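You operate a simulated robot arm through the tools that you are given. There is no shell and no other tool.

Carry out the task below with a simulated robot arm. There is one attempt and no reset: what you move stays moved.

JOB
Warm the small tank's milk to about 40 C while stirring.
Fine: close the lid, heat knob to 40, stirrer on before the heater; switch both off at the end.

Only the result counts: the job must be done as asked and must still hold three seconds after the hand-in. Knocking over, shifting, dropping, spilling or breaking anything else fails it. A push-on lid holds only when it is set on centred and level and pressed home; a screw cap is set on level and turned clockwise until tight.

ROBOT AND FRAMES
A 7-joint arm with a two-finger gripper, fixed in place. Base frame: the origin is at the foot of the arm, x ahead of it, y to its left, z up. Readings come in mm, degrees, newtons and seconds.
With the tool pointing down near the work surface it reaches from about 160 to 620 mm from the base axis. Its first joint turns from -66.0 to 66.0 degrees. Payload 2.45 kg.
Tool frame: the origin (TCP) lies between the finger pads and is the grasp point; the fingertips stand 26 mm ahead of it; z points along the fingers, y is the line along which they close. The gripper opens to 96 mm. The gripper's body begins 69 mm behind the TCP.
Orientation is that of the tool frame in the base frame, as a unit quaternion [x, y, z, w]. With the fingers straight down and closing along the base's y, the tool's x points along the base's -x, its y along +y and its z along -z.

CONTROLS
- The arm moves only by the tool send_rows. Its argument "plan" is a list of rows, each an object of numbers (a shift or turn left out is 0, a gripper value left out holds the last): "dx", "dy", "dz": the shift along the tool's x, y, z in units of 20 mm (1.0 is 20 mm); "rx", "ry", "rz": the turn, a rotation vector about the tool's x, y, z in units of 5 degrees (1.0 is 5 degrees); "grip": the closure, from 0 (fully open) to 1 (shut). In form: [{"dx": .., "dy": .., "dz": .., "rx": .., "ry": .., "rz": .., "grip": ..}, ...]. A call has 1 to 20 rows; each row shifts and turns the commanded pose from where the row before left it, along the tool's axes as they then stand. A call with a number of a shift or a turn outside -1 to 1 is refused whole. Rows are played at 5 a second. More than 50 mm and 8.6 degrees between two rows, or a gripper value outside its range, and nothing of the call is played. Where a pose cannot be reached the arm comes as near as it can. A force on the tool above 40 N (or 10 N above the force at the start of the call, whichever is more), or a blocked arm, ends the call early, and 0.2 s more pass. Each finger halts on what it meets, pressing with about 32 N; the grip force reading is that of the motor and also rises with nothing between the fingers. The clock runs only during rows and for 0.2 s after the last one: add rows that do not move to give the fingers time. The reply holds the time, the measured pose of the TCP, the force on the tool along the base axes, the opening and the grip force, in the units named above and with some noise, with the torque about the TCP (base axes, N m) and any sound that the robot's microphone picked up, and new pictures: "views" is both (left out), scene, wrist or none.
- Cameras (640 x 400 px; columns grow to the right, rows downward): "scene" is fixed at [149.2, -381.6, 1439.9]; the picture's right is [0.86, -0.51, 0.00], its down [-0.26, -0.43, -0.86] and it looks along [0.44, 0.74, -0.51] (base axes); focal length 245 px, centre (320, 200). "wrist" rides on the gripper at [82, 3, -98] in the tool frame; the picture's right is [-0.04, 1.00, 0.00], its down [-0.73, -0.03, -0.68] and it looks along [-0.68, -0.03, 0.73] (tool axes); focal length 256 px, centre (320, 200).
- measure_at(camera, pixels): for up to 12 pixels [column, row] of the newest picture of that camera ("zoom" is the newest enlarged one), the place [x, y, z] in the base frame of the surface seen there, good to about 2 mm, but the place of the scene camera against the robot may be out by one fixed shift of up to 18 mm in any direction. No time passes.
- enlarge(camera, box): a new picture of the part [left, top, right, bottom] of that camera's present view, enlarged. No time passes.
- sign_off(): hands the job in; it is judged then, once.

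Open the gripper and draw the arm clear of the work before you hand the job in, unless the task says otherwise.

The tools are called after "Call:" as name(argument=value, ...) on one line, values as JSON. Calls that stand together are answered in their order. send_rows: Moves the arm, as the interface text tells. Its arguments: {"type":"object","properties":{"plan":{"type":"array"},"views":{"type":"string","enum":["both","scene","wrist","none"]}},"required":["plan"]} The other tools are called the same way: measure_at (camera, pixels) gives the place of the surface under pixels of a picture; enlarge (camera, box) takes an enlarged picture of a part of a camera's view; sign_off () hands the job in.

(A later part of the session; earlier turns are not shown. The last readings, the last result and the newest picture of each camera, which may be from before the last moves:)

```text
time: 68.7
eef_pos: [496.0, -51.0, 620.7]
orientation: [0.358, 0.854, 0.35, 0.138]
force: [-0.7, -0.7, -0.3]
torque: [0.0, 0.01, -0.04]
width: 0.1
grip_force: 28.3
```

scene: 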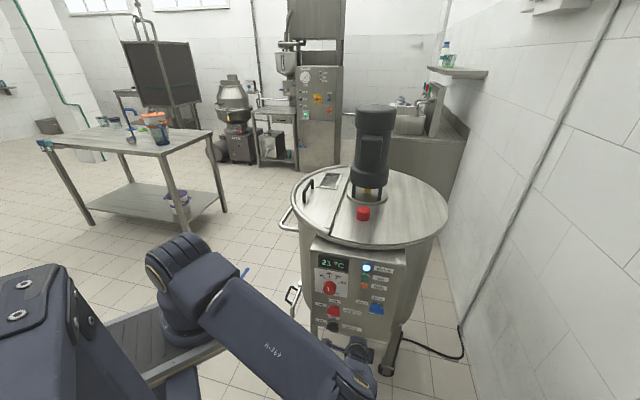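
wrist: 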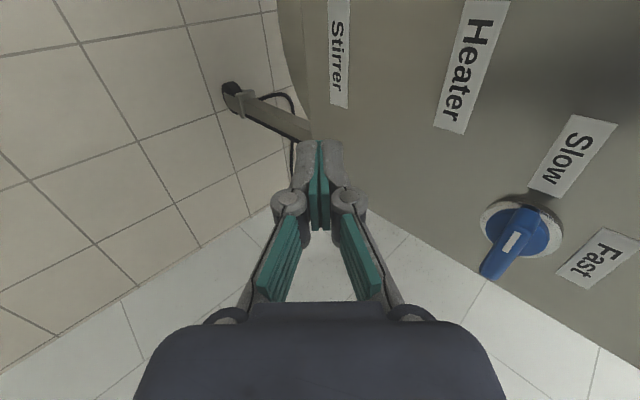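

The turn went through without reach complaints. The tool's x now points left; I try moving left with dx.

Call:
send_rows(plan=[{"dx": 1}, {"dx": 1}, {}], views="none")

```text
time: 69.5
eef_pos: [468.1, -22.7, 620.3]
orientation: [0.358, 0.854, 0.351, 0.138]
force: [-1.0, 0.4, 0.2]
torque: [0.01, 0.04, 0.02]
width: 0.0
grip_force: 28.7
```

Now it moves freely, so the last wrist joint was the limit. In this orientation the fingers close vertically, which suits gripping the horizontal switch bars. I tilt up toward horizontal (rx negative) in steps.

Call:
send_rows(plan=[{"rx": -1}, {"rx": -1}, {"rx": -1}, {"rx": -1}, {"rx": -1}, {}], views="none")

Call:
send_rows(plan=[{"rx": -1}, {"rx": -1}, {}])

```text
time: 70.9
eef_pos: [468.8, -24.1, 620.1]
orientation: [0.319, 0.758, 0.527, 0.213]
force: [0.0, 0.5, -0.7]
torque: [0.03, -0.03, -0.03]
width: 0.0
grip_force: 28.3
```

```text
time: 71.7
eef_pos: [467.6, -22.9, 621.3]
orientation: [0.3, 0.71, 0.591, 0.24]
force: [-0.2, -0.8, 0.4]
torque: [0.0, 0.02, 0.01]
width: 0.1
grip_force: 28.3
```

scene: 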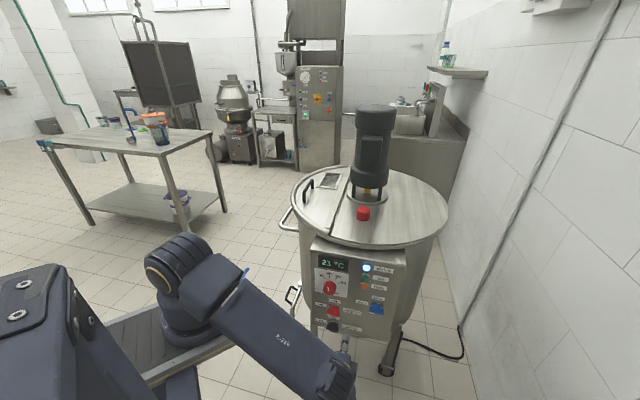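
wrist: 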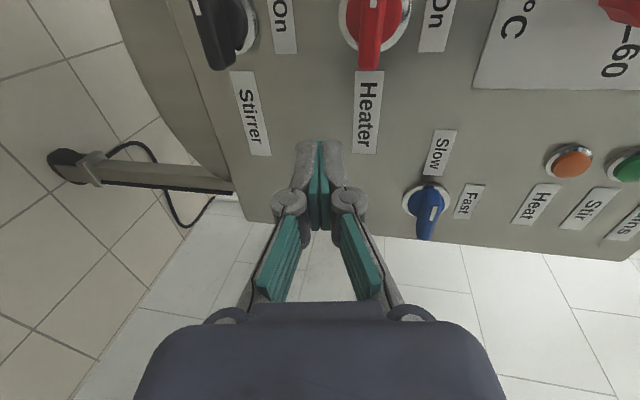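

All reached, tilt about 79° and the closing axis vertical. Two more steps make it horizontal, then I shift left and down to face the stirrer switch.

Call:
send_rows(plan=[{"rx": -1}, {"rx": -1.0}, {}], views="none")

Call:
send_rows(plan=[{"dx": 0.95}, {"dx": 0.95}, {"dx": 0.95}, {"dy": -0.9}, {"dy": -0.9}, {"dy": -0.9}, {"dy": -0.9}, {}])

```text
time: 72.5
eef_pos: [470.0, -25.3, 624.7]
orientation: [0.294, 0.696, 0.607, 0.246]
force: [0.1, 0.4, 0.0]
torque: [0.01, 0.03, 0.01]
width: 0.1
grip_force: 28.3
out of reach, approached as far as the arm can: row 1, 2
```

```text
time: 74.3
eef_pos: [433.9, 10.2, 628.0]
orientation: [0.294, 0.697, 0.606, 0.246]
force: [0.3, -0.6, 0.1]
torque: [-0.02, -0.04, 0.0]
width: 0.0
grip_force: 28.5
out of reach, approached as far as the arm can: row 1, 4, 5, 6, 7
```

scene: 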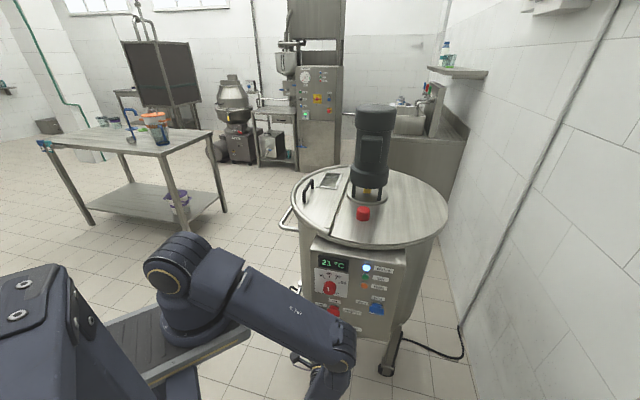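
wrist: 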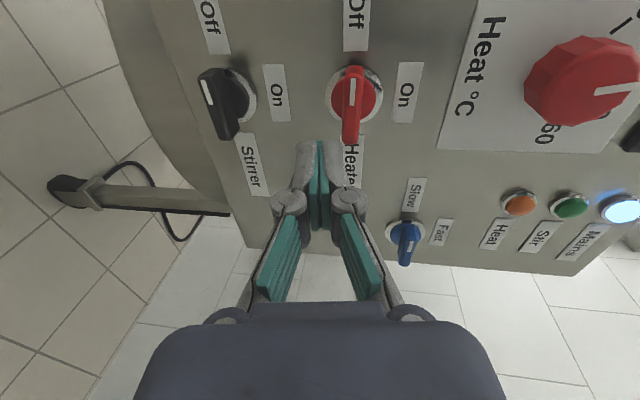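

Here (s≈314, d≈-300, z≈628, tilt 81°) going down is limited at this tilt. I lower the tilt to about 66° and then descend; I'll push the stirrer bar's right end down with the closed fingers.

Call:
send_rows(plan=[{"rx": 1}, {"rx": 1}, {"rx": 1}, {"dy": -0.55, "dz": 0.24, "dx": -0.16}, {"dy": -0.55, "dz": 0.24, "dx": -0.16}, {"dy": -0.55, "dz": 0.24, "dx": -0.16}, {"dy": -0.55, "dz": 0.24, "dx": -0.16}, {}])

```text
time: 76.1
eef_pos: [443.0, 3.3, 580.7]
orientation: [0.324, 0.77, 0.51, 0.205]
force: [-0.1, -0.7, -0.7]
torque: [0.01, -0.04, 0.03]
width: 0.0
grip_force: 28.6
```

scene: 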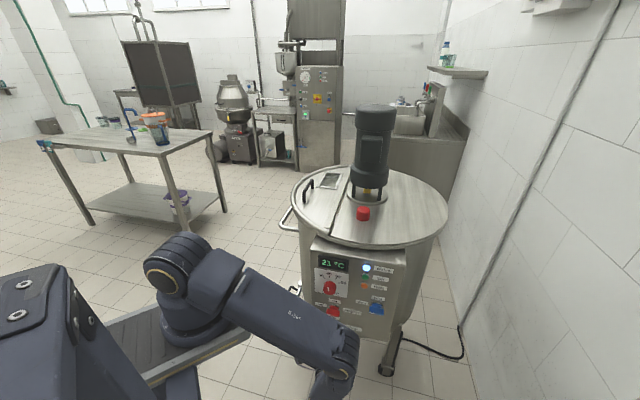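
wrist: 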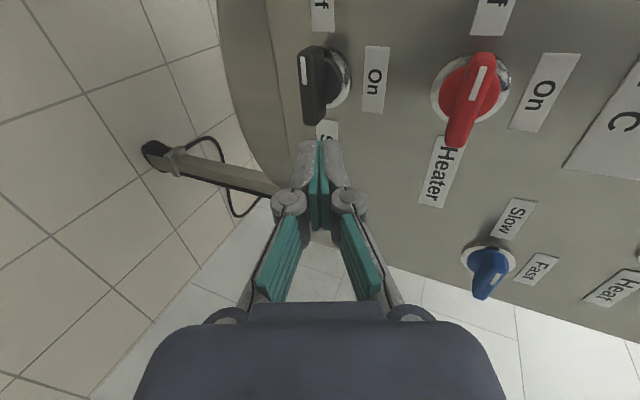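

All reached: s≈316, d≈-311, z≈581, tilt 67°. I measure the stirrer bar once more from this closer view.

Call:
enlarge(camera="wrist", box=[250, 0, 420, 180])

Call:
measure_at(camera="zoom", pixels=[[265, 115], [252, 180], [250, 250], [250, 270], [280, 180], [310, 130], [330, 170], [345, 180], [262, 145], [300, 230], [375, 170], [245, 200]])

```text
2.22 times, centred on (335, 90) of wrist
```

zoom: 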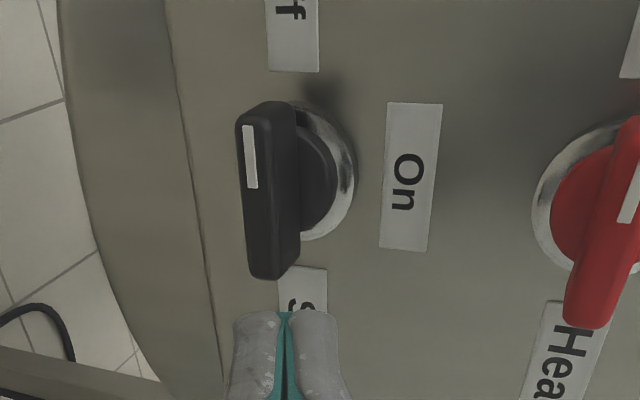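

```text
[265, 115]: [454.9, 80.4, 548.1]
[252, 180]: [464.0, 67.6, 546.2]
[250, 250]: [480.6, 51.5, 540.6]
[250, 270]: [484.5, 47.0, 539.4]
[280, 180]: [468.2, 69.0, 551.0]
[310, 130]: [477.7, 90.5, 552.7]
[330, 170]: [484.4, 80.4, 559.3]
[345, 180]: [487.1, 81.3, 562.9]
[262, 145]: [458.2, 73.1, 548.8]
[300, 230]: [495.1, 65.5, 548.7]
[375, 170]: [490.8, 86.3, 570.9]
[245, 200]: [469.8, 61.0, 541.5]
```

Bar spans d -264…-309, z 540–551, s from 376. I advance 50 mm so the fingertip sits above the bar's right end (d≈-311) with the tip's lower edge about 10 mm above it.

Call:
send_rows(plan=[{"dy": 0.33, "dz": 0.765}, {"dy": 0.33, "dz": 0.765}, {"dy": 0.33, "dz": 0.765}, {}])

```text
time: 77.1
eef_pos: [478.5, 39.4, 582.8]
orientation: [0.324, 0.769, 0.51, 0.206]
force: [-0.2, 0.6, 0.0]
torque: [0.01, 0.0, 0.01]
width: 0.0
grip_force: 28.7
```

scene: 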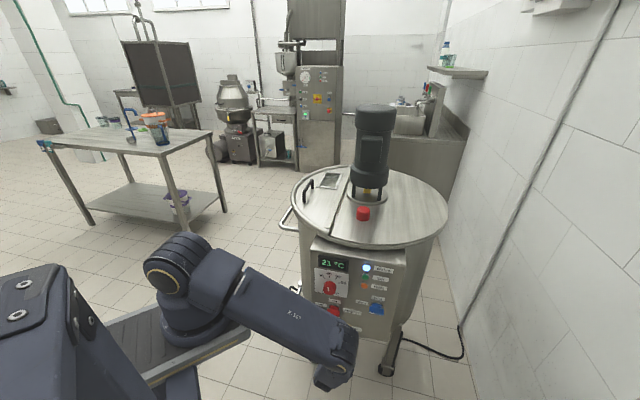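
wrist: 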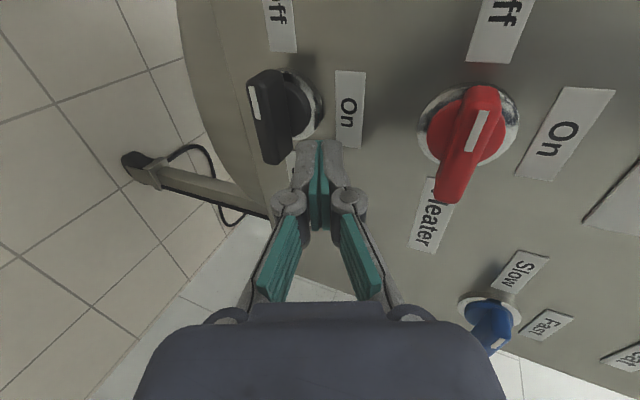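

The tip stands just above the bar's right end. I push down 25 mm in small steps to start turning the stirrer switch clockwise.

Call:
send_rows(plan=[{"dy": -0.46, "dz": 0.2}, {"dy": -0.23, "dz": 0.1}, {"dy": -0.23, "dz": 0.1}, {"dy": -0.23, "dz": 0.1}, {}])

```text
time: 78.3
eef_pos: [478.5, 39.1, 570.8]
orientation: [0.323, 0.77, 0.51, 0.207]
force: [-0.6, 0.0, -0.2]
torque: [0.01, 0.01, 0.01]
width: 0.2
grip_force: 28.6
out of reach, approached as far as the arm can: row 2, 3, 4
```

scene: 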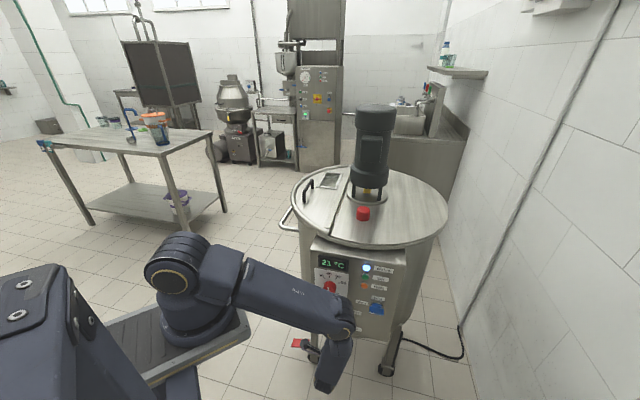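
wrist: 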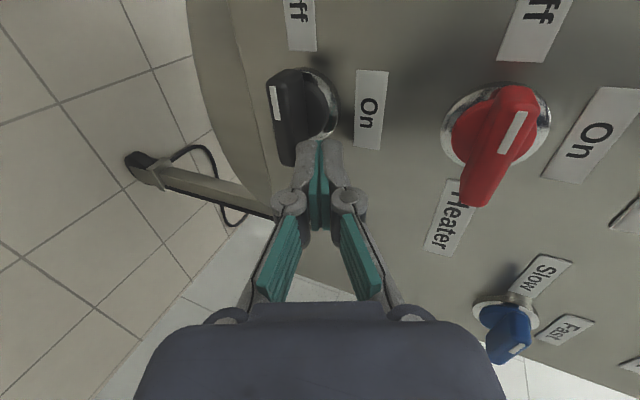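

The arm cannot go lower at this tilt because the wrist has reached its lowest height (about z 665). I raise 10 mm, lower the tilt to about 53°, which leaves room to push further down.

Call:
send_rows(plan=[{"dy": 0.55, "dz": -0.24}, {"rx": 0.9}, {"rx": 0.9}, {"rx": 0.9}, {}])

```text
time: 79.5
eef_pos: [477.8, 39.6, 581.8]
orientation: [0.346, 0.825, 0.416, 0.166]
force: [-0.3, 0.1, -0.1]
torque: [-0.01, -0.02, -0.03]
width: 0.0
grip_force: 27.8
```

scene: 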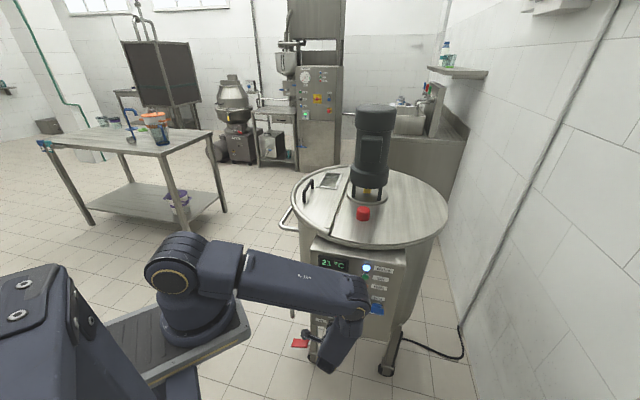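
wrist: 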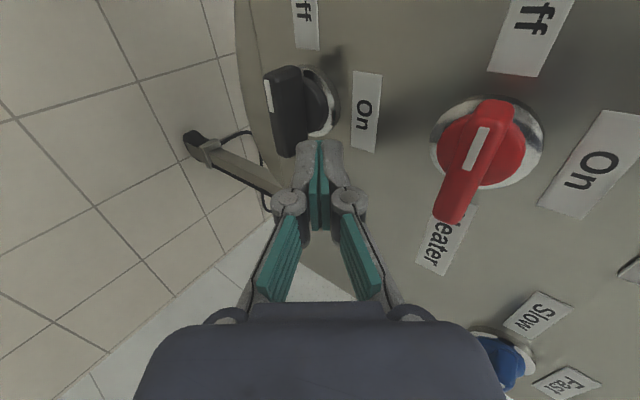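

Tilt 53° reached, tip's lower edge about 7 mm above the bar's right end. I push down 20 mm in 5 mm steps.

Call:
send_rows(plan=[{"dy": -0.2, "dz": 0.15}, {"dy": -0.2, "dz": 0.15}, {"dy": -0.2, "dz": 0.15}, {"dy": -0.2, "dz": 0.15}, {}], views="wrist")

```text
time: 80.7
eef_pos: [478.3, 38.9, 564.4]
orientation: [0.345, 0.824, 0.416, 0.168]
force: [6.6, -8.0, 2.4]
torque: [-0.14, -0.13, -0.11]
width: 0.0
grip_force: 28.2
```

wrist: 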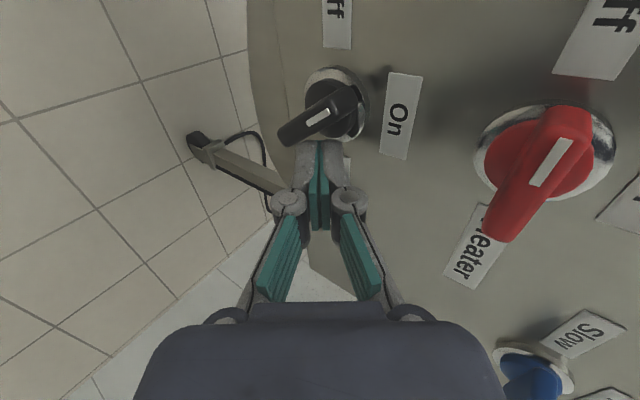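

The stirrer switch has turned about 55°. I continue along the arc: down and left to bring the bar upright.

Call:
send_rows(plan=[{"dy": -0.22, "dz": 0.165, "dx": 0.05}, {"dy": -0.16, "dz": 0.12, "dx": 0.1}, {"dy": -0.08, "dz": 0.06, "dx": 0.12}, {"dx": 0.12}, {"dx": 0.12}, {}])

```text
time: 82.0
eef_pos: [477.6, 42.5, 551.9]
orientation: [0.347, 0.824, 0.413, 0.174]
force: [1.1, -1.4, -0.8]
torque: [-0.01, -0.03, 0.0]
width: 5.8
grip_force: 28.3
stopped in row 6: the force on the tool passed its limit at 41 N (the readings are from after the stop); the commanded pose is now the measured one
```

scene: 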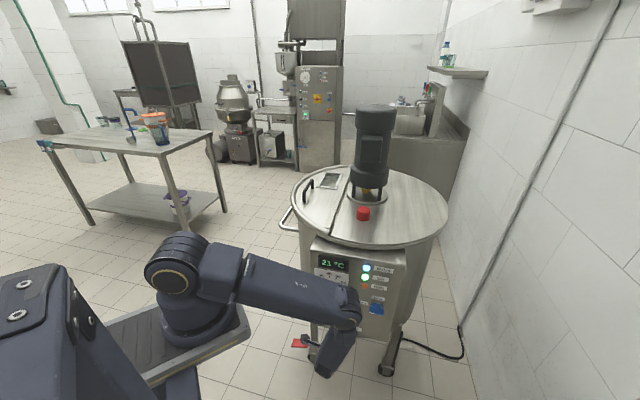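
wrist: 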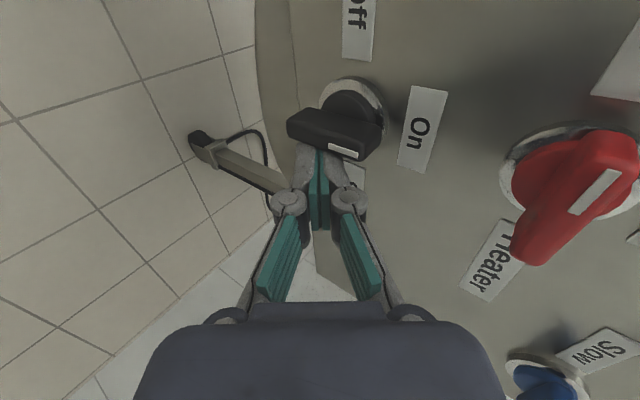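

The Stir lamp appears lit at scene (365,277), and the stirrer bar now points to On. I zoom in to confirm.

Call:
enlarge(camera="scene", box=[300, 240, 410, 340])

Call:
enlarge(camera="wrist", box=[240, 40, 460, 240])

```text
4.00 times, centred on (355, 290) of scene
```

zoom: 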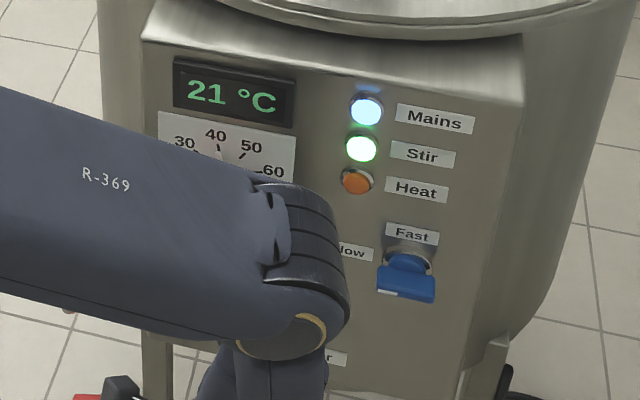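

```text
2.00 times, centred on (350, 140) of wrist
```

zoom: 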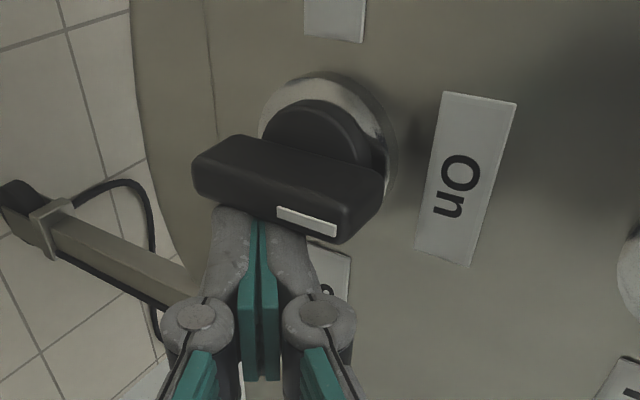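

Stir lamp is green: the stirrer runs. I back off to the right and outward, then rise about 95 mm toward the heater switch.

Call:
send_rows(plan=[{"dx": -0.4}, {"dy": -0.6, "dz": -0.8}, {"dy": -0.6, "dz": -0.8}, {"dy": -0.3, "dz": -0.4}, {"dy": 0.8, "dz": -0.6}, {"dy": 0.8, "dz": -0.6}, {"dy": 0.8, "dz": -0.6}, {"dy": 0.8, "dz": -0.6}, {"dy": 0.8, "dz": -0.6}, {"dy": 0.8, "dz": -0.6}, {}])

```text
time: 84.4
eef_pos: [445.5, 1.9, 674.0]
orientation: [0.347, 0.824, 0.413, 0.174]
force: [0.1, 0.0, -0.5]
torque: [-0.03, -0.02, -0.01]
width: 0.1
grip_force: 28.5
```

scene: 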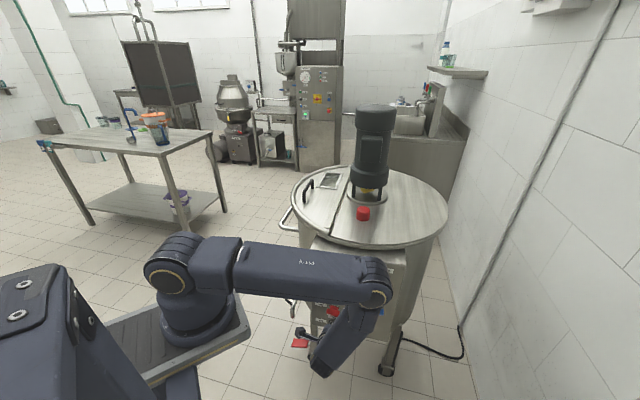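
wrist: 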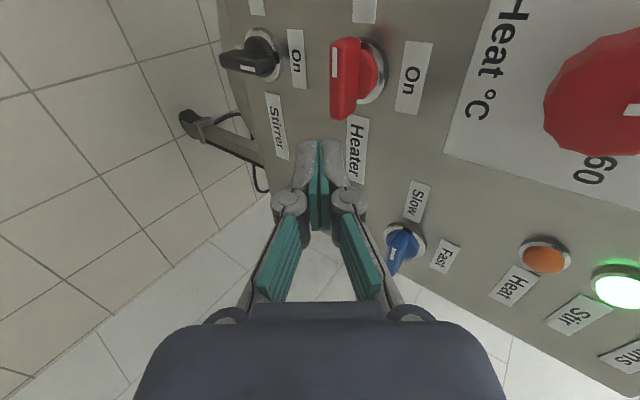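

I'm at s≈316, d≈-314, z≈674 and see the heater bar at (345,80). I measure it before pushing it the same way.

Call:
enlarge(camera="wrist", box=[280, 10, 450, 180])

Call:
measure_at(camera="wrist", pixels=[[335, 45], [337, 60], [338, 80], [338, 100], [337, 115], [350, 80], [365, 75], [378, 80], [348, 110], [350, 45], [360, 95], [412, 80]])

```text
2.35 times, centred on (365, 95) of wrist
```

zoom: 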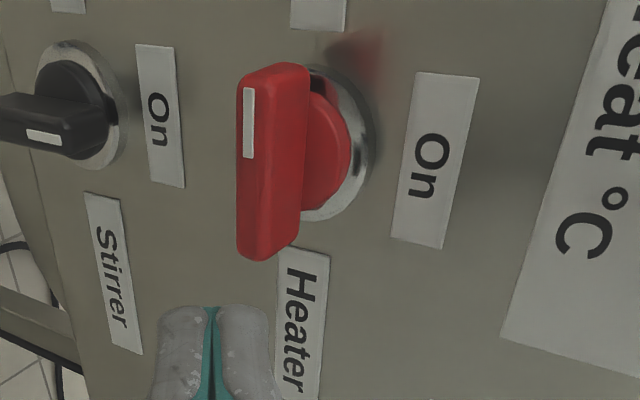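

```text
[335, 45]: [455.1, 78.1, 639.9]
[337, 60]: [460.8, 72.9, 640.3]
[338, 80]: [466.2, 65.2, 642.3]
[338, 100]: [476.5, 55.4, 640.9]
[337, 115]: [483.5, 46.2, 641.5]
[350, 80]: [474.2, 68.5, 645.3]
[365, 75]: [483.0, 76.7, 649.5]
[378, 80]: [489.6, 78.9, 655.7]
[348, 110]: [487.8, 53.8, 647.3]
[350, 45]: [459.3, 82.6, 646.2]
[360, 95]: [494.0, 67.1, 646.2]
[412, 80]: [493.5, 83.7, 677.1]
```

Heater bar: d -267…-309, front z≈640, top z≈646. I advance to put the tip just above its right end, as with the stirrer.

Call:
send_rows(plan=[{"dy": 0.2, "dz": -0.15}, {"dy": 0.5, "dz": 0.66, "dx": 0.045}, {"dy": 0.5, "dz": 0.66, "dx": 0.045}, {"dy": 0.5, "dz": 0.66, "dx": 0.045}, {}])

```text
time: 85.6
eef_pos: [481.9, 38.2, 678.1]
orientation: [0.348, 0.823, 0.413, 0.176]
force: [0.0, -0.1, 0.2]
torque: [0.01, -0.01, 0.02]
width: 0.3
grip_force: 29.2
```

scene: 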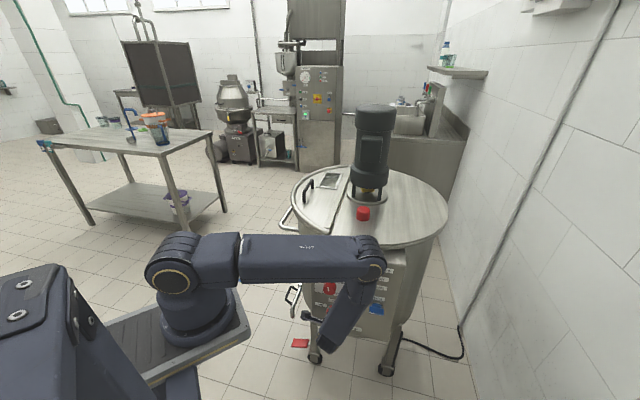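
wrist: 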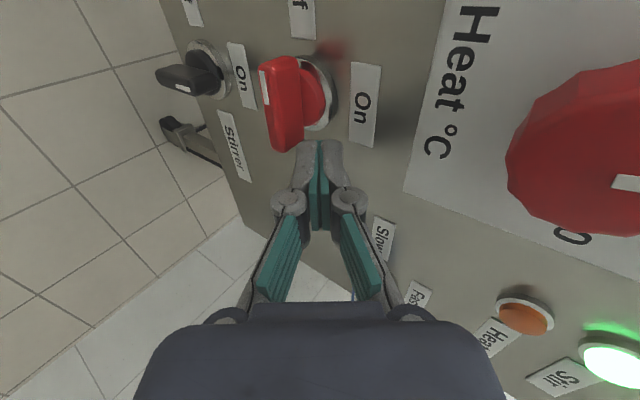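

Stir lamp still green and tip above the heater bar's right end. I push down 20 mm in steps.

Call:
send_rows(plan=[{"dx": 0.1}, {"dy": -0.2, "dz": 0.15}, {"dy": -0.2, "dz": 0.15}, {"dy": -0.2, "dz": 0.15}, {"dy": -0.2, "dz": 0.15}, {}], views="wrist")

```text
time: 87.0
eef_pos: [479.3, 39.2, 657.5]
orientation: [0.347, 0.824, 0.413, 0.175]
force: [7.5, -7.4, -0.2]
torque: [-0.15, -0.14, -0.11]
width: 0.0
grip_force: 28.7
```

wrist: 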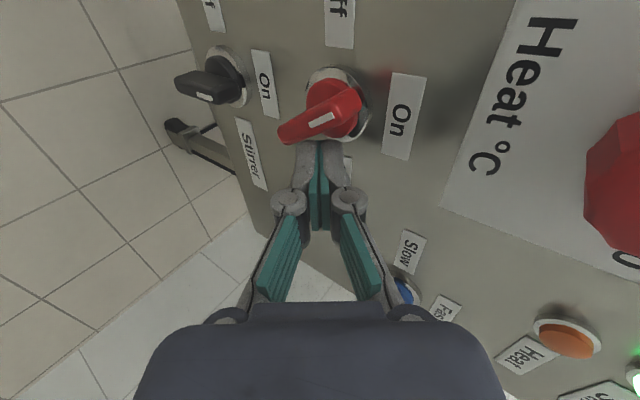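

The heater bar has turned about 55°. I finish along the same arc, slightly gentler at the end.

Call:
send_rows(plan=[{"dy": -0.22, "dz": 0.165, "dx": 0.05}, {"dy": -0.16, "dz": 0.12, "dx": 0.1}, {"dy": -0.08, "dz": 0.06, "dx": 0.12}, {"dx": 0.12}, {"dx": 0.08}, {}])

Call:
enlarge(camera="scene", box=[300, 240, 410, 340])

```text
time: 88.4
eef_pos: [475.2, 42.3, 645.7]
orientation: [0.348, 0.822, 0.412, 0.18]
force: [26.4, -22.8, 3.0]
torque: [-0.11, -0.21, -0.4]
width: 6.2
grip_force: 28.6
```

scene: 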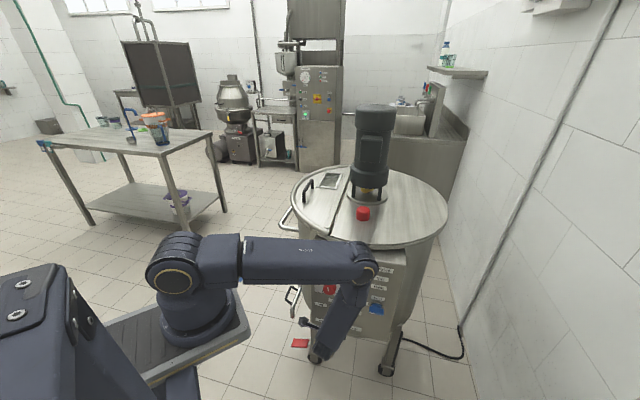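
wrist: 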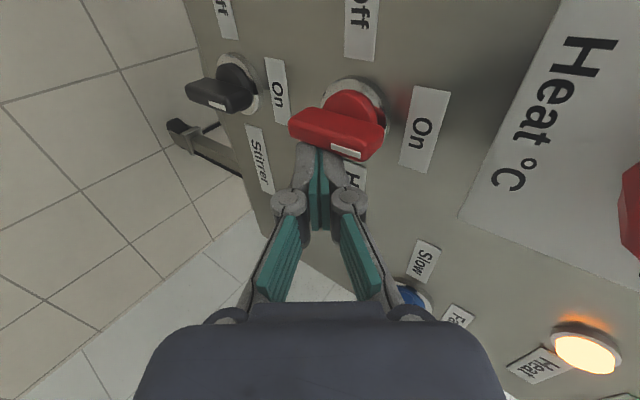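

```text
4.00 times, centred on (355, 290) of scene
```

zoom: 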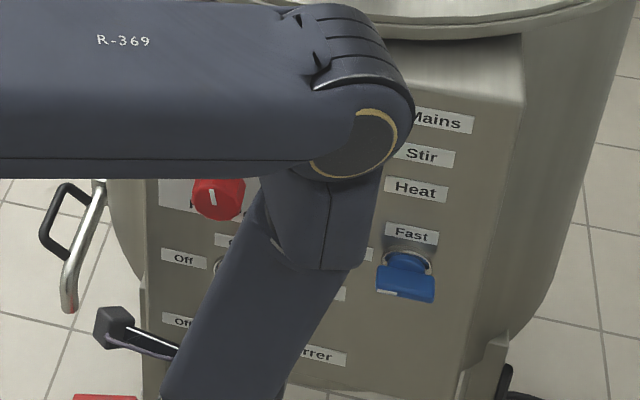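

The Heat lamp glows orange at wrist (590,350): heater on after stirrer. I back off to the right and lower so the scene camera can read the display while it warms.

Call:
send_rows(plan=[{"dx": -0.5}, {"dy": -0.6, "dz": -0.8}, {"dy": -0.6, "dz": -0.8}, {"dx": -0.5, "dy": -0.8, "dz": 0.6}, {"dx": -0.5, "dy": -0.8, "dz": 0.6}, {"dy": -0.8, "dz": 0.6}, {}])

Call:
enlarge(camera="scene", box=[300, 240, 410, 340])

```text
time: 90.0
eef_pos: [464.0, -3.5, 585.8]
orientation: [0.347, 0.824, 0.413, 0.174]
force: [0.1, 0.9, -0.1]
torque: [0.01, -0.02, -0.04]
width: 0.1
grip_force: 28.8
```

scene: 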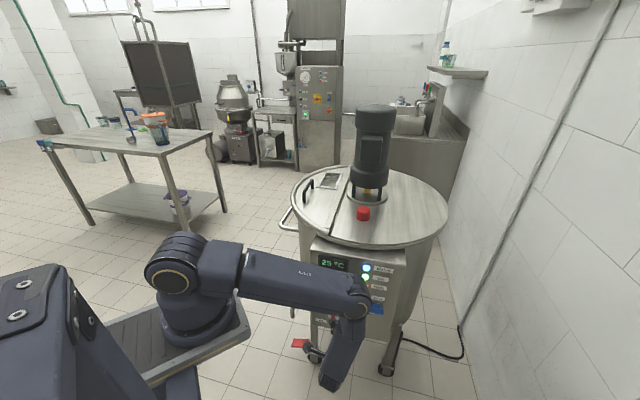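
wrist: 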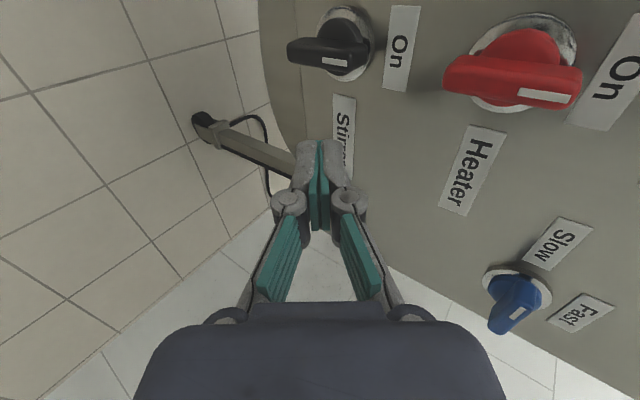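

```text
4.00 times, centred on (355, 290) of scene
```

zoom: 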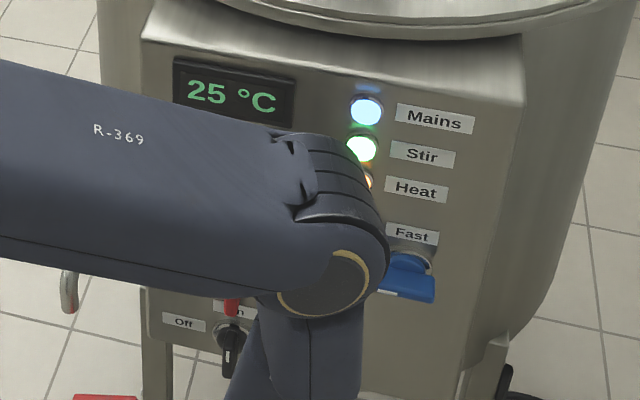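

The display already reads 25 °C and Mains/Stir lamps are lit. I wait 1 s to measure the warming rate.

Call:
send_rows(plan=[{}, {}, {}, {}], views="scene")

Call:
enlarge(camera="scene", box=[300, 240, 410, 340])

```text
time: 91.0
eef_pos: [464.1, -3.6, 585.7]
orientation: [0.348, 0.824, 0.413, 0.174]
force: [0.1, -0.4, -0.1]
torque: [0.01, -0.01, -0.03]
width: 0.0
grip_force: 29.1
```

scene: 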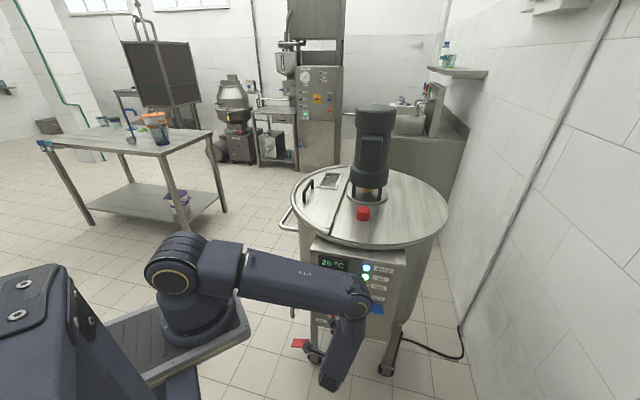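

```text
4.00 times, centred on (355, 290) of scene
```

zoom: 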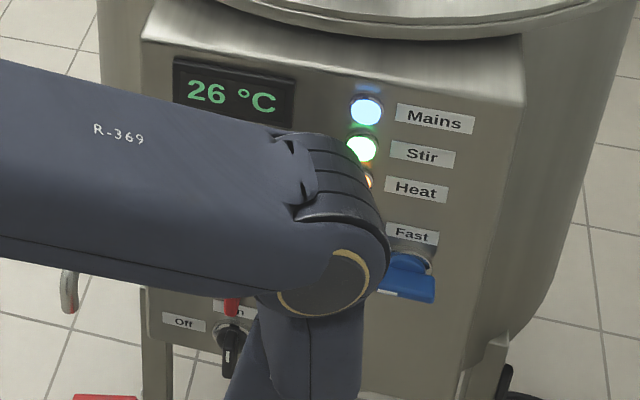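

26 °C at 91.0 s, so about 1.5–2 °C/s. I wait about 2 s more and read again.

Call:
send_rows(plan=[{}, {}, {}, {}, {}, {}, {}, {}, {}], views="scene")

Call:
enlarge(camera="scene", box=[300, 240, 410, 340])

```text
time: 93.0
eef_pos: [463.6, -3.3, 585.0]
orientation: [0.347, 0.824, 0.413, 0.174]
force: [-0.3, -0.3, 0.5]
torque: [0.02, -0.01, 0.0]
width: 0.0
grip_force: 28.7
```

scene: 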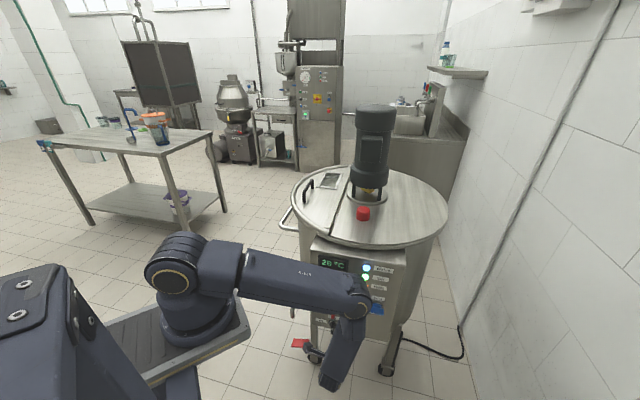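

```text
4.00 times, centred on (355, 290) of scene
```

zoom: 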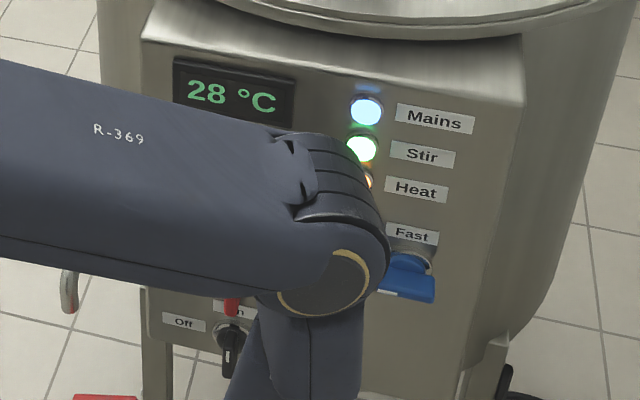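

28 °C at 93.0 s: about 1.2 °C/s, so 40 °C at around 103 s. I wait 3 s and read again.

Call:
send_rows(plan=[{}, {}, {}, {}, {}, {}, {}, {}, {}, {}, {}, {}, {}, {}], views="scene")

Call:
enlarge(camera="scene", box=[300, 240, 410, 340])

```text
time: 96.0
eef_pos: [463.9, -3.8, 584.3]
orientation: [0.348, 0.823, 0.413, 0.174]
force: [0.9, 0.5, -0.2]
torque: [-0.01, 0.02, 0.02]
width: 0.0
grip_force: 29.0
```

scene: 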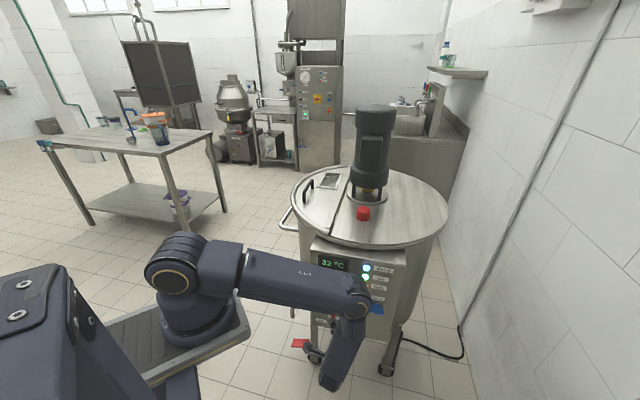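

```text
4.00 times, centred on (355, 290) of scene
```

zoom: 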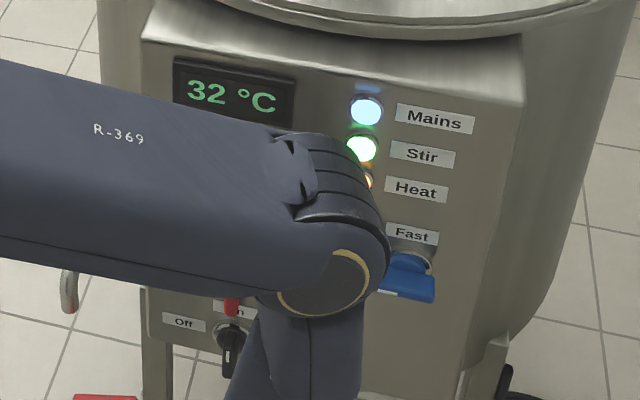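

32 °C at 96.0 s, so 40 °C should come at about 102.5 s. I now move to the pre-off position: right of the heater bar's upper half, tip lower edge about 12 mm above the pivot.

Call:
send_rows(plan=[{"dy": 0.736, "dz": -0.552, "dx": 0.1}, {"dy": 0.736, "dz": -0.552, "dx": 0.1}, {"dy": 0.736, "dz": -0.552, "dx": 0.1}, {"dy": 0.736, "dz": -0.552, "dx": 0.2}, {"dy": 0.736, "dz": -0.552, "dx": 0.3}, {"dy": 0.6, "dz": 0.8, "dx": 0.1}, {"dy": 0.6, "dz": 0.8}, {}], views="wrist")

Call:
measure_at(camera="wrist", pixels=[[300, 110], [330, 115], [350, 130], [320, 140], [360, 100], [340, 145]])

```text
time: 97.8
eef_pos: [482.5, 36.1, 678.0]
orientation: [0.347, 0.823, 0.413, 0.174]
force: [-0.1, 0.5, -0.3]
torque: [0.0, 0.01, -0.01]
width: 0.0
grip_force: 28.3
```

wrist: 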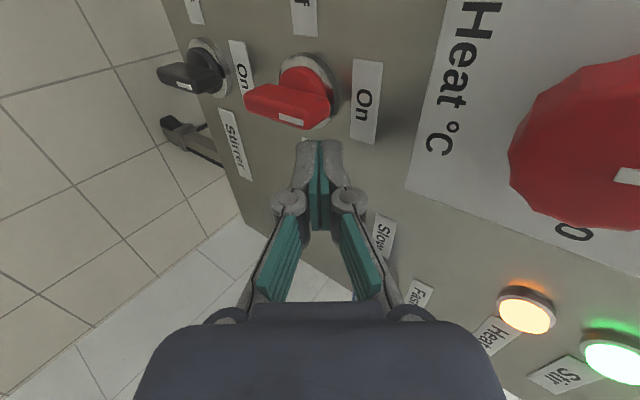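

```text
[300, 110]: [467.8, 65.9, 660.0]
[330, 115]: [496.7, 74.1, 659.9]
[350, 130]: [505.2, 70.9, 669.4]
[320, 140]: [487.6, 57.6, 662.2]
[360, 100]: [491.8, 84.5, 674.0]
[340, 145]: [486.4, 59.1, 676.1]
```

Poised right of the heater bar (TCP d≈-316, z≈678; Heat lamp lit at (525,310)). I wait 3.2 s in place before pushing it off.

Call:
send_rows(plan=[{}, {}, {}, {}, {}, {}, {}, {}, {}, {}, {}, {}, {}, {}, {}, {}], views="wrist")

```text
time: 101.2
eef_pos: [480.9, 36.8, 677.8]
orientation: [0.347, 0.823, 0.414, 0.174]
force: [-0.1, 0.9, 0.2]
torque: [0.02, -0.02, 0.03]
width: 0.3
grip_force: 28.3
```

wrist: 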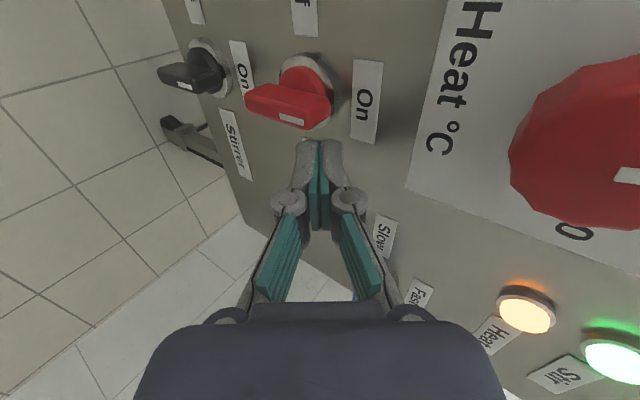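

Time 101.2 s, temperature should be about 38–38.5 °C and rising. I now push the heater bar's top to the left and down to Off.

Call:
send_rows(plan=[{"dx": 0.4, "dy": -0.12, "dz": 0.09}, {"dx": 0.3}, {"dx": 0.3}, {"dx": 0.3}, {"dx": 0.25, "dy": -0.04, "dz": 0.03}, {"dx": 0.05, "dy": -0.08, "dz": 0.06}, {"dy": -0.08, "dz": 0.06}, {"dy": -0.06, "dz": 0.045}], views="wrist")

```text
time: 103.0
eef_pos: [458.8, 59.8, 667.9]
orientation: [0.347, 0.824, 0.414, 0.173]
force: [-2.4, 0.6, 3.5]
torque: [0.05, 0.01, 0.03]
width: 0.1
grip_force: 28.2
```

wrist: 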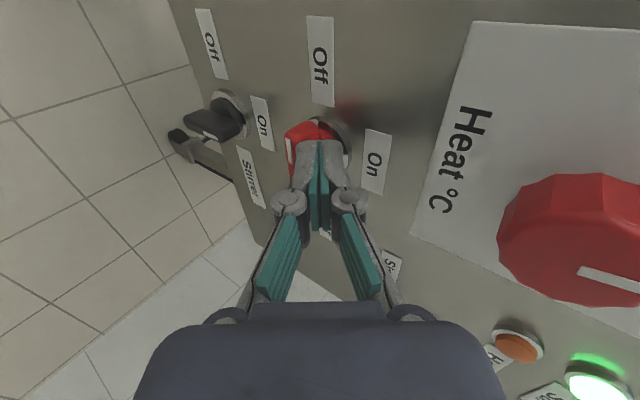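

The Heat lamp is off and the heater bar lies about horizontal. I press down 4 mm more so it sits fully at Off, then lift away.

Call:
send_rows(plan=[{"dy": -0.08, "dz": 0.06}, {"dy": -0.08, "dz": 0.06}, {}], views="wrist")

```text
time: 103.5
eef_pos: [457.7, 61.9, 668.9]
orientation: [0.347, 0.822, 0.416, 0.175]
force: [-5.2, -3.4, 11.5]
torque: [-0.01, 0.0, 0.02]
width: 0.0
grip_force: 28.3
stopped in row 2: the force on the tool passed its limit at 45 N (the readings are from after the stop); the commanded pose is now the measured one
```

wrist: 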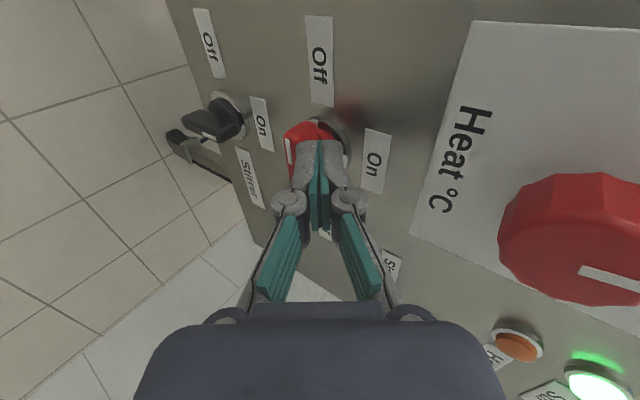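

It is firmly at its stop (Off). I lift, retreat, move right and down toward the stirrer's upper half, and read the display.

Call:
send_rows(plan=[{"dy": 0.25, "dz": -0.19}, {"dy": -0.5, "dz": -0.67}, {"dy": -0.5, "dz": -0.67}, {"dy": -0.5, "dz": -0.67}, {"dx": -0.7}, {"dx": -0.8}, {"dy": -0.75, "dz": 0.56}, {"dy": -0.75, "dz": 0.56}, {"dy": -0.75, "dz": 0.56}, {"dy": -0.75, "dz": 0.56}, {"dy": -0.75, "dz": 0.56}, {}])

Call:
enlarge(camera="scene", box=[300, 240, 410, 340])

```text
time: 106.1
eef_pos: [443.4, 1.6, 578.6]
orientation: [0.347, 0.823, 0.415, 0.175]
force: [0.1, 1.0, 0.0]
torque: [0.01, 0.02, -0.04]
width: 0.1
grip_force: 28.4
```

scene: 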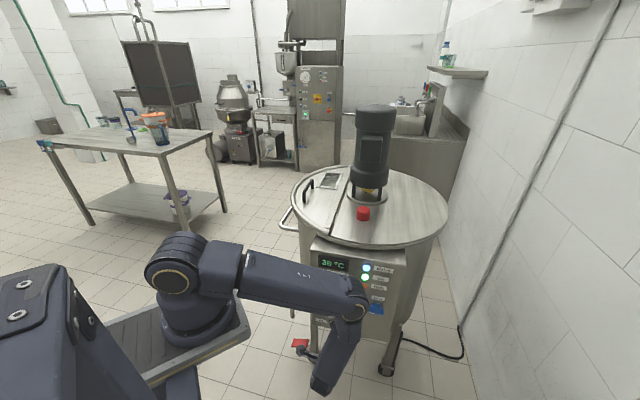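
wrist: 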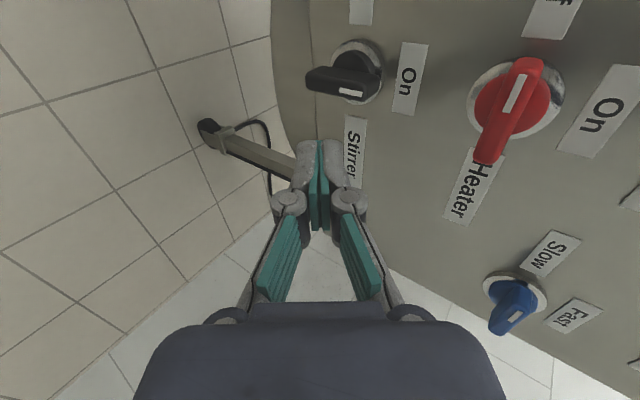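

```text
4.00 times, centred on (355, 290) of scene
```

zoom: 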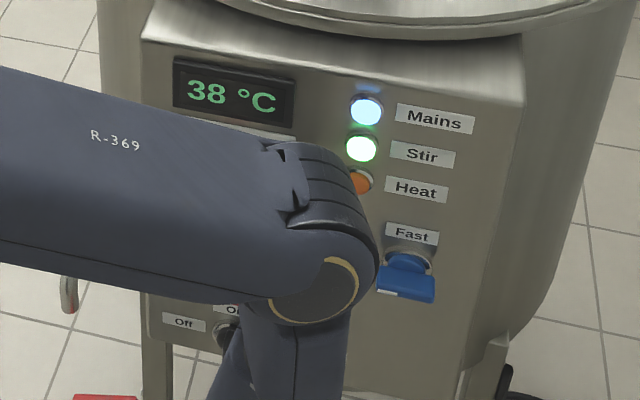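

The display shows about 38 °C with the heater off and stirrer on. I zoom in closely to read it for certain.

Call:
enlarge(camera="scene", box=[325, 248, 385, 298])

Call:
send_rows(plan=[{}, {}, {}, {}, {}, {}, {}, {}, {}], views="scene")

Call:
enlarge(camera="scene", box=[325, 248, 385, 298])

```text
8.00 times, centred on (355, 273) of scene
```

zoom: 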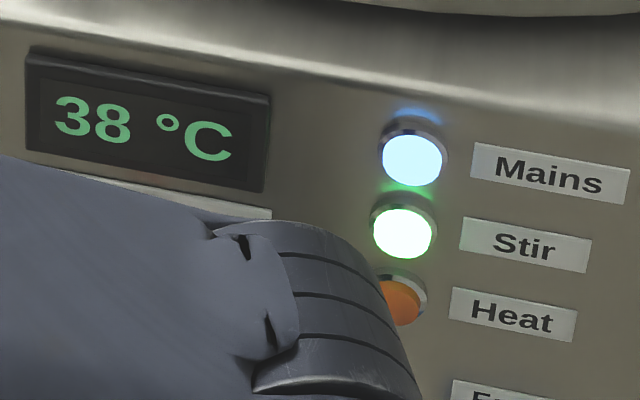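

```text
time: 108.1
eef_pos: [445.0, 2.8, 580.0]
orientation: [0.347, 0.822, 0.416, 0.175]
force: [0.1, -0.3, -0.4]
torque: [-0.02, 0.0, -0.01]
width: 0.1
grip_force: 28.6
```

scene: 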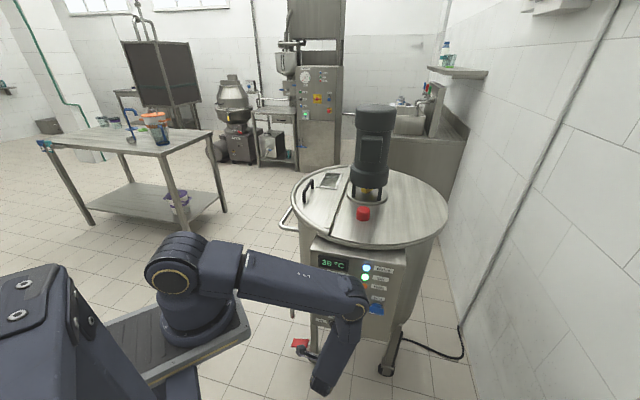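

```text
8.00 times, centred on (355, 273) of scene
```

zoom: 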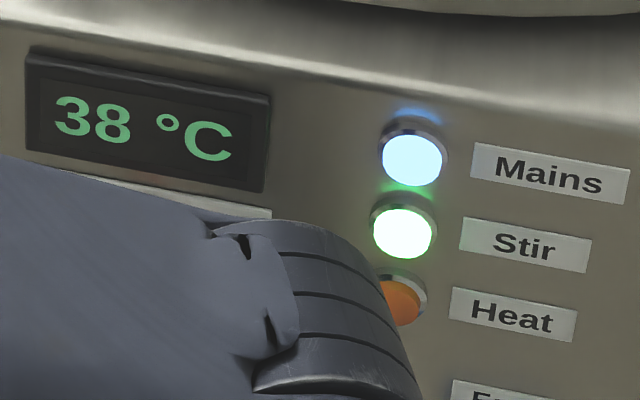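

Reading is a stable 38 °C with the heater off; I want it nearer 40. I'll give a short second heating burst: first go back above the heater bar's right end.

Call:
send_rows(plan=[{"dy": 0.784, "dz": -0.588}, {"dy": 0.784, "dz": -0.588}, {"dy": 0.784, "dz": -0.588}, {"dy": 0.784, "dz": -0.588}, {"dy": 0.784, "dz": -0.588}, {"dy": 0.495, "dz": 0.66}, {"dy": 0.495, "dz": 0.66}, {"dy": 0.495, "dz": 0.66}, {}], views="wrist")

```text
time: 110.1
eef_pos: [480.8, 39.0, 677.2]
orientation: [0.346, 0.822, 0.416, 0.175]
force: [0.4, 0.3, 0.0]
torque: [0.03, 0.01, -0.03]
width: 0.0
grip_force: 28.8
```

wrist: 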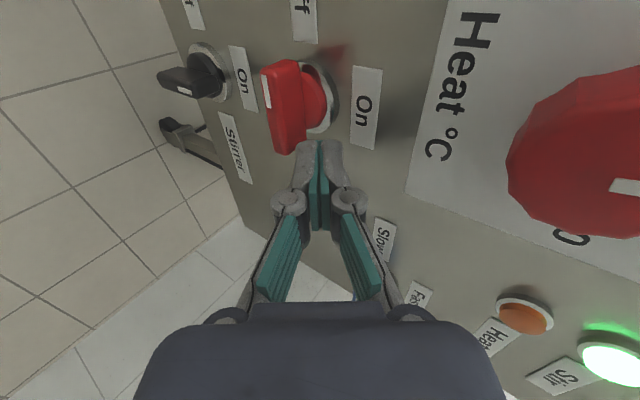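

Stir lamp green, heater bar at Off. In one call I turn the heater on (down-left arc) and straight back off (up, then left), for a burst of roughly 1.5–2 s.

Call:
send_rows(plan=[{"dy": -0.2, "dz": 0.15}, {"dy": -0.2, "dz": 0.15}, {"dy": -0.2, "dz": 0.15}, {"dy": -0.2, "dz": 0.15}, {"dy": -0.22, "dz": 0.165, "dx": 0.05}, {"dy": -0.16, "dz": 0.12, "dx": 0.1}, {"dy": -0.08, "dz": 0.06, "dx": 0.12}, {"dx": 0.12}, {"dx": 0.06}, {"dx": -0.4}, {"dy": 0.6, "dz": -0.45}, {"dy": 0.6, "dz": -0.45}, {"dx": 0.4}, {"dx": 0.3}, {"dx": 0.3}, {"dx": 0.3, "dy": -0.04, "dz": 0.03}, {"dx": 0.1, "dy": -0.08, "dz": 0.06}, {"dy": -0.08, "dz": 0.06}, {"dy": -0.06, "dz": 0.045}], views="wrist")

```text
time: 114.1
eef_pos: [459.0, 59.3, 669.3]
orientation: [0.347, 0.823, 0.415, 0.174]
force: [-1.6, 1.6, 3.3]
torque: [0.08, 0.02, 0.01]
width: 0.0
grip_force: 28.3
```

wrist: 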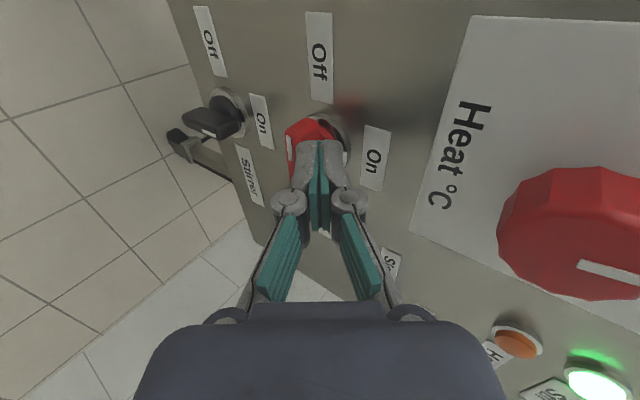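

The heater lamp is off again and the bar back at Off. I press lightly to seat it, lift, retreat and lower to read the display.

Call:
send_rows(plan=[{"dy": -0.06, "dz": 0.045}, {"dy": 0.3, "dz": -0.225}, {"dy": -0.5, "dz": -0.67}, {"dy": -0.5, "dz": -0.67}, {"dy": -0.5, "dz": -0.67}, {"dx": -0.7}, {"dx": -0.75}, {"dy": -0.75, "dz": 0.56}, {"dy": -0.75, "dz": 0.56}, {"dy": -0.75, "dz": 0.56}, {"dy": -0.75, "dz": 0.56}, {"dy": -0.75, "dz": 0.56}, {}])

Call:
enlarge(camera="scene", box=[325, 248, 385, 298])

```text
time: 116.9
eef_pos: [442.6, 4.5, 582.4]
orientation: [0.347, 0.823, 0.415, 0.175]
force: [0.1, 0.3, -0.6]
torque: [0.02, -0.02, -0.02]
width: 0.1
grip_force: 28.5
```

scene: 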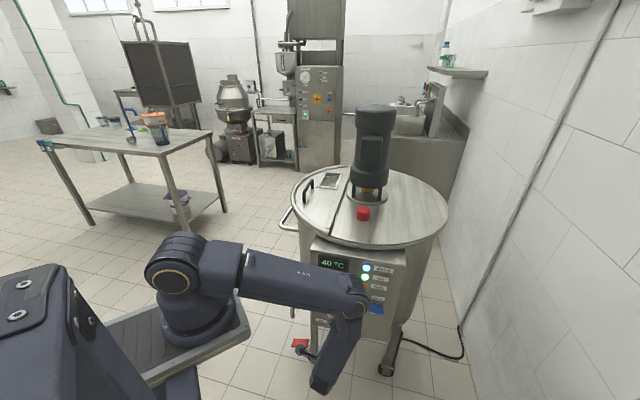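
wrist: 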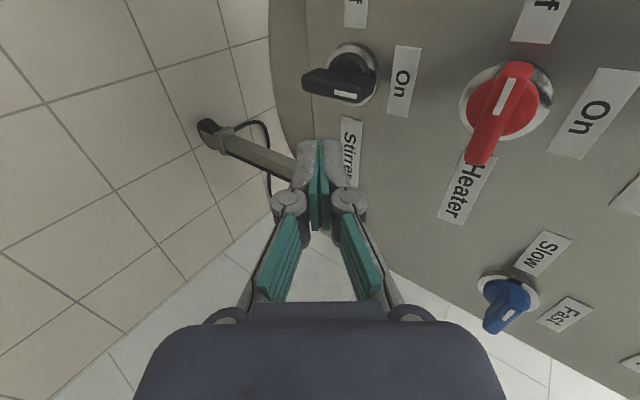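

```text
8.00 times, centred on (355, 273) of scene
```

zoom: 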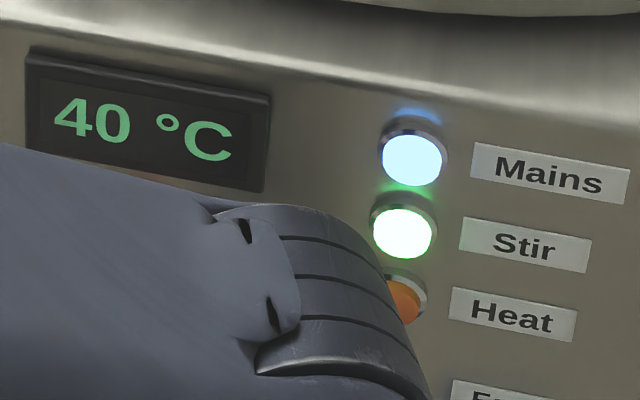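

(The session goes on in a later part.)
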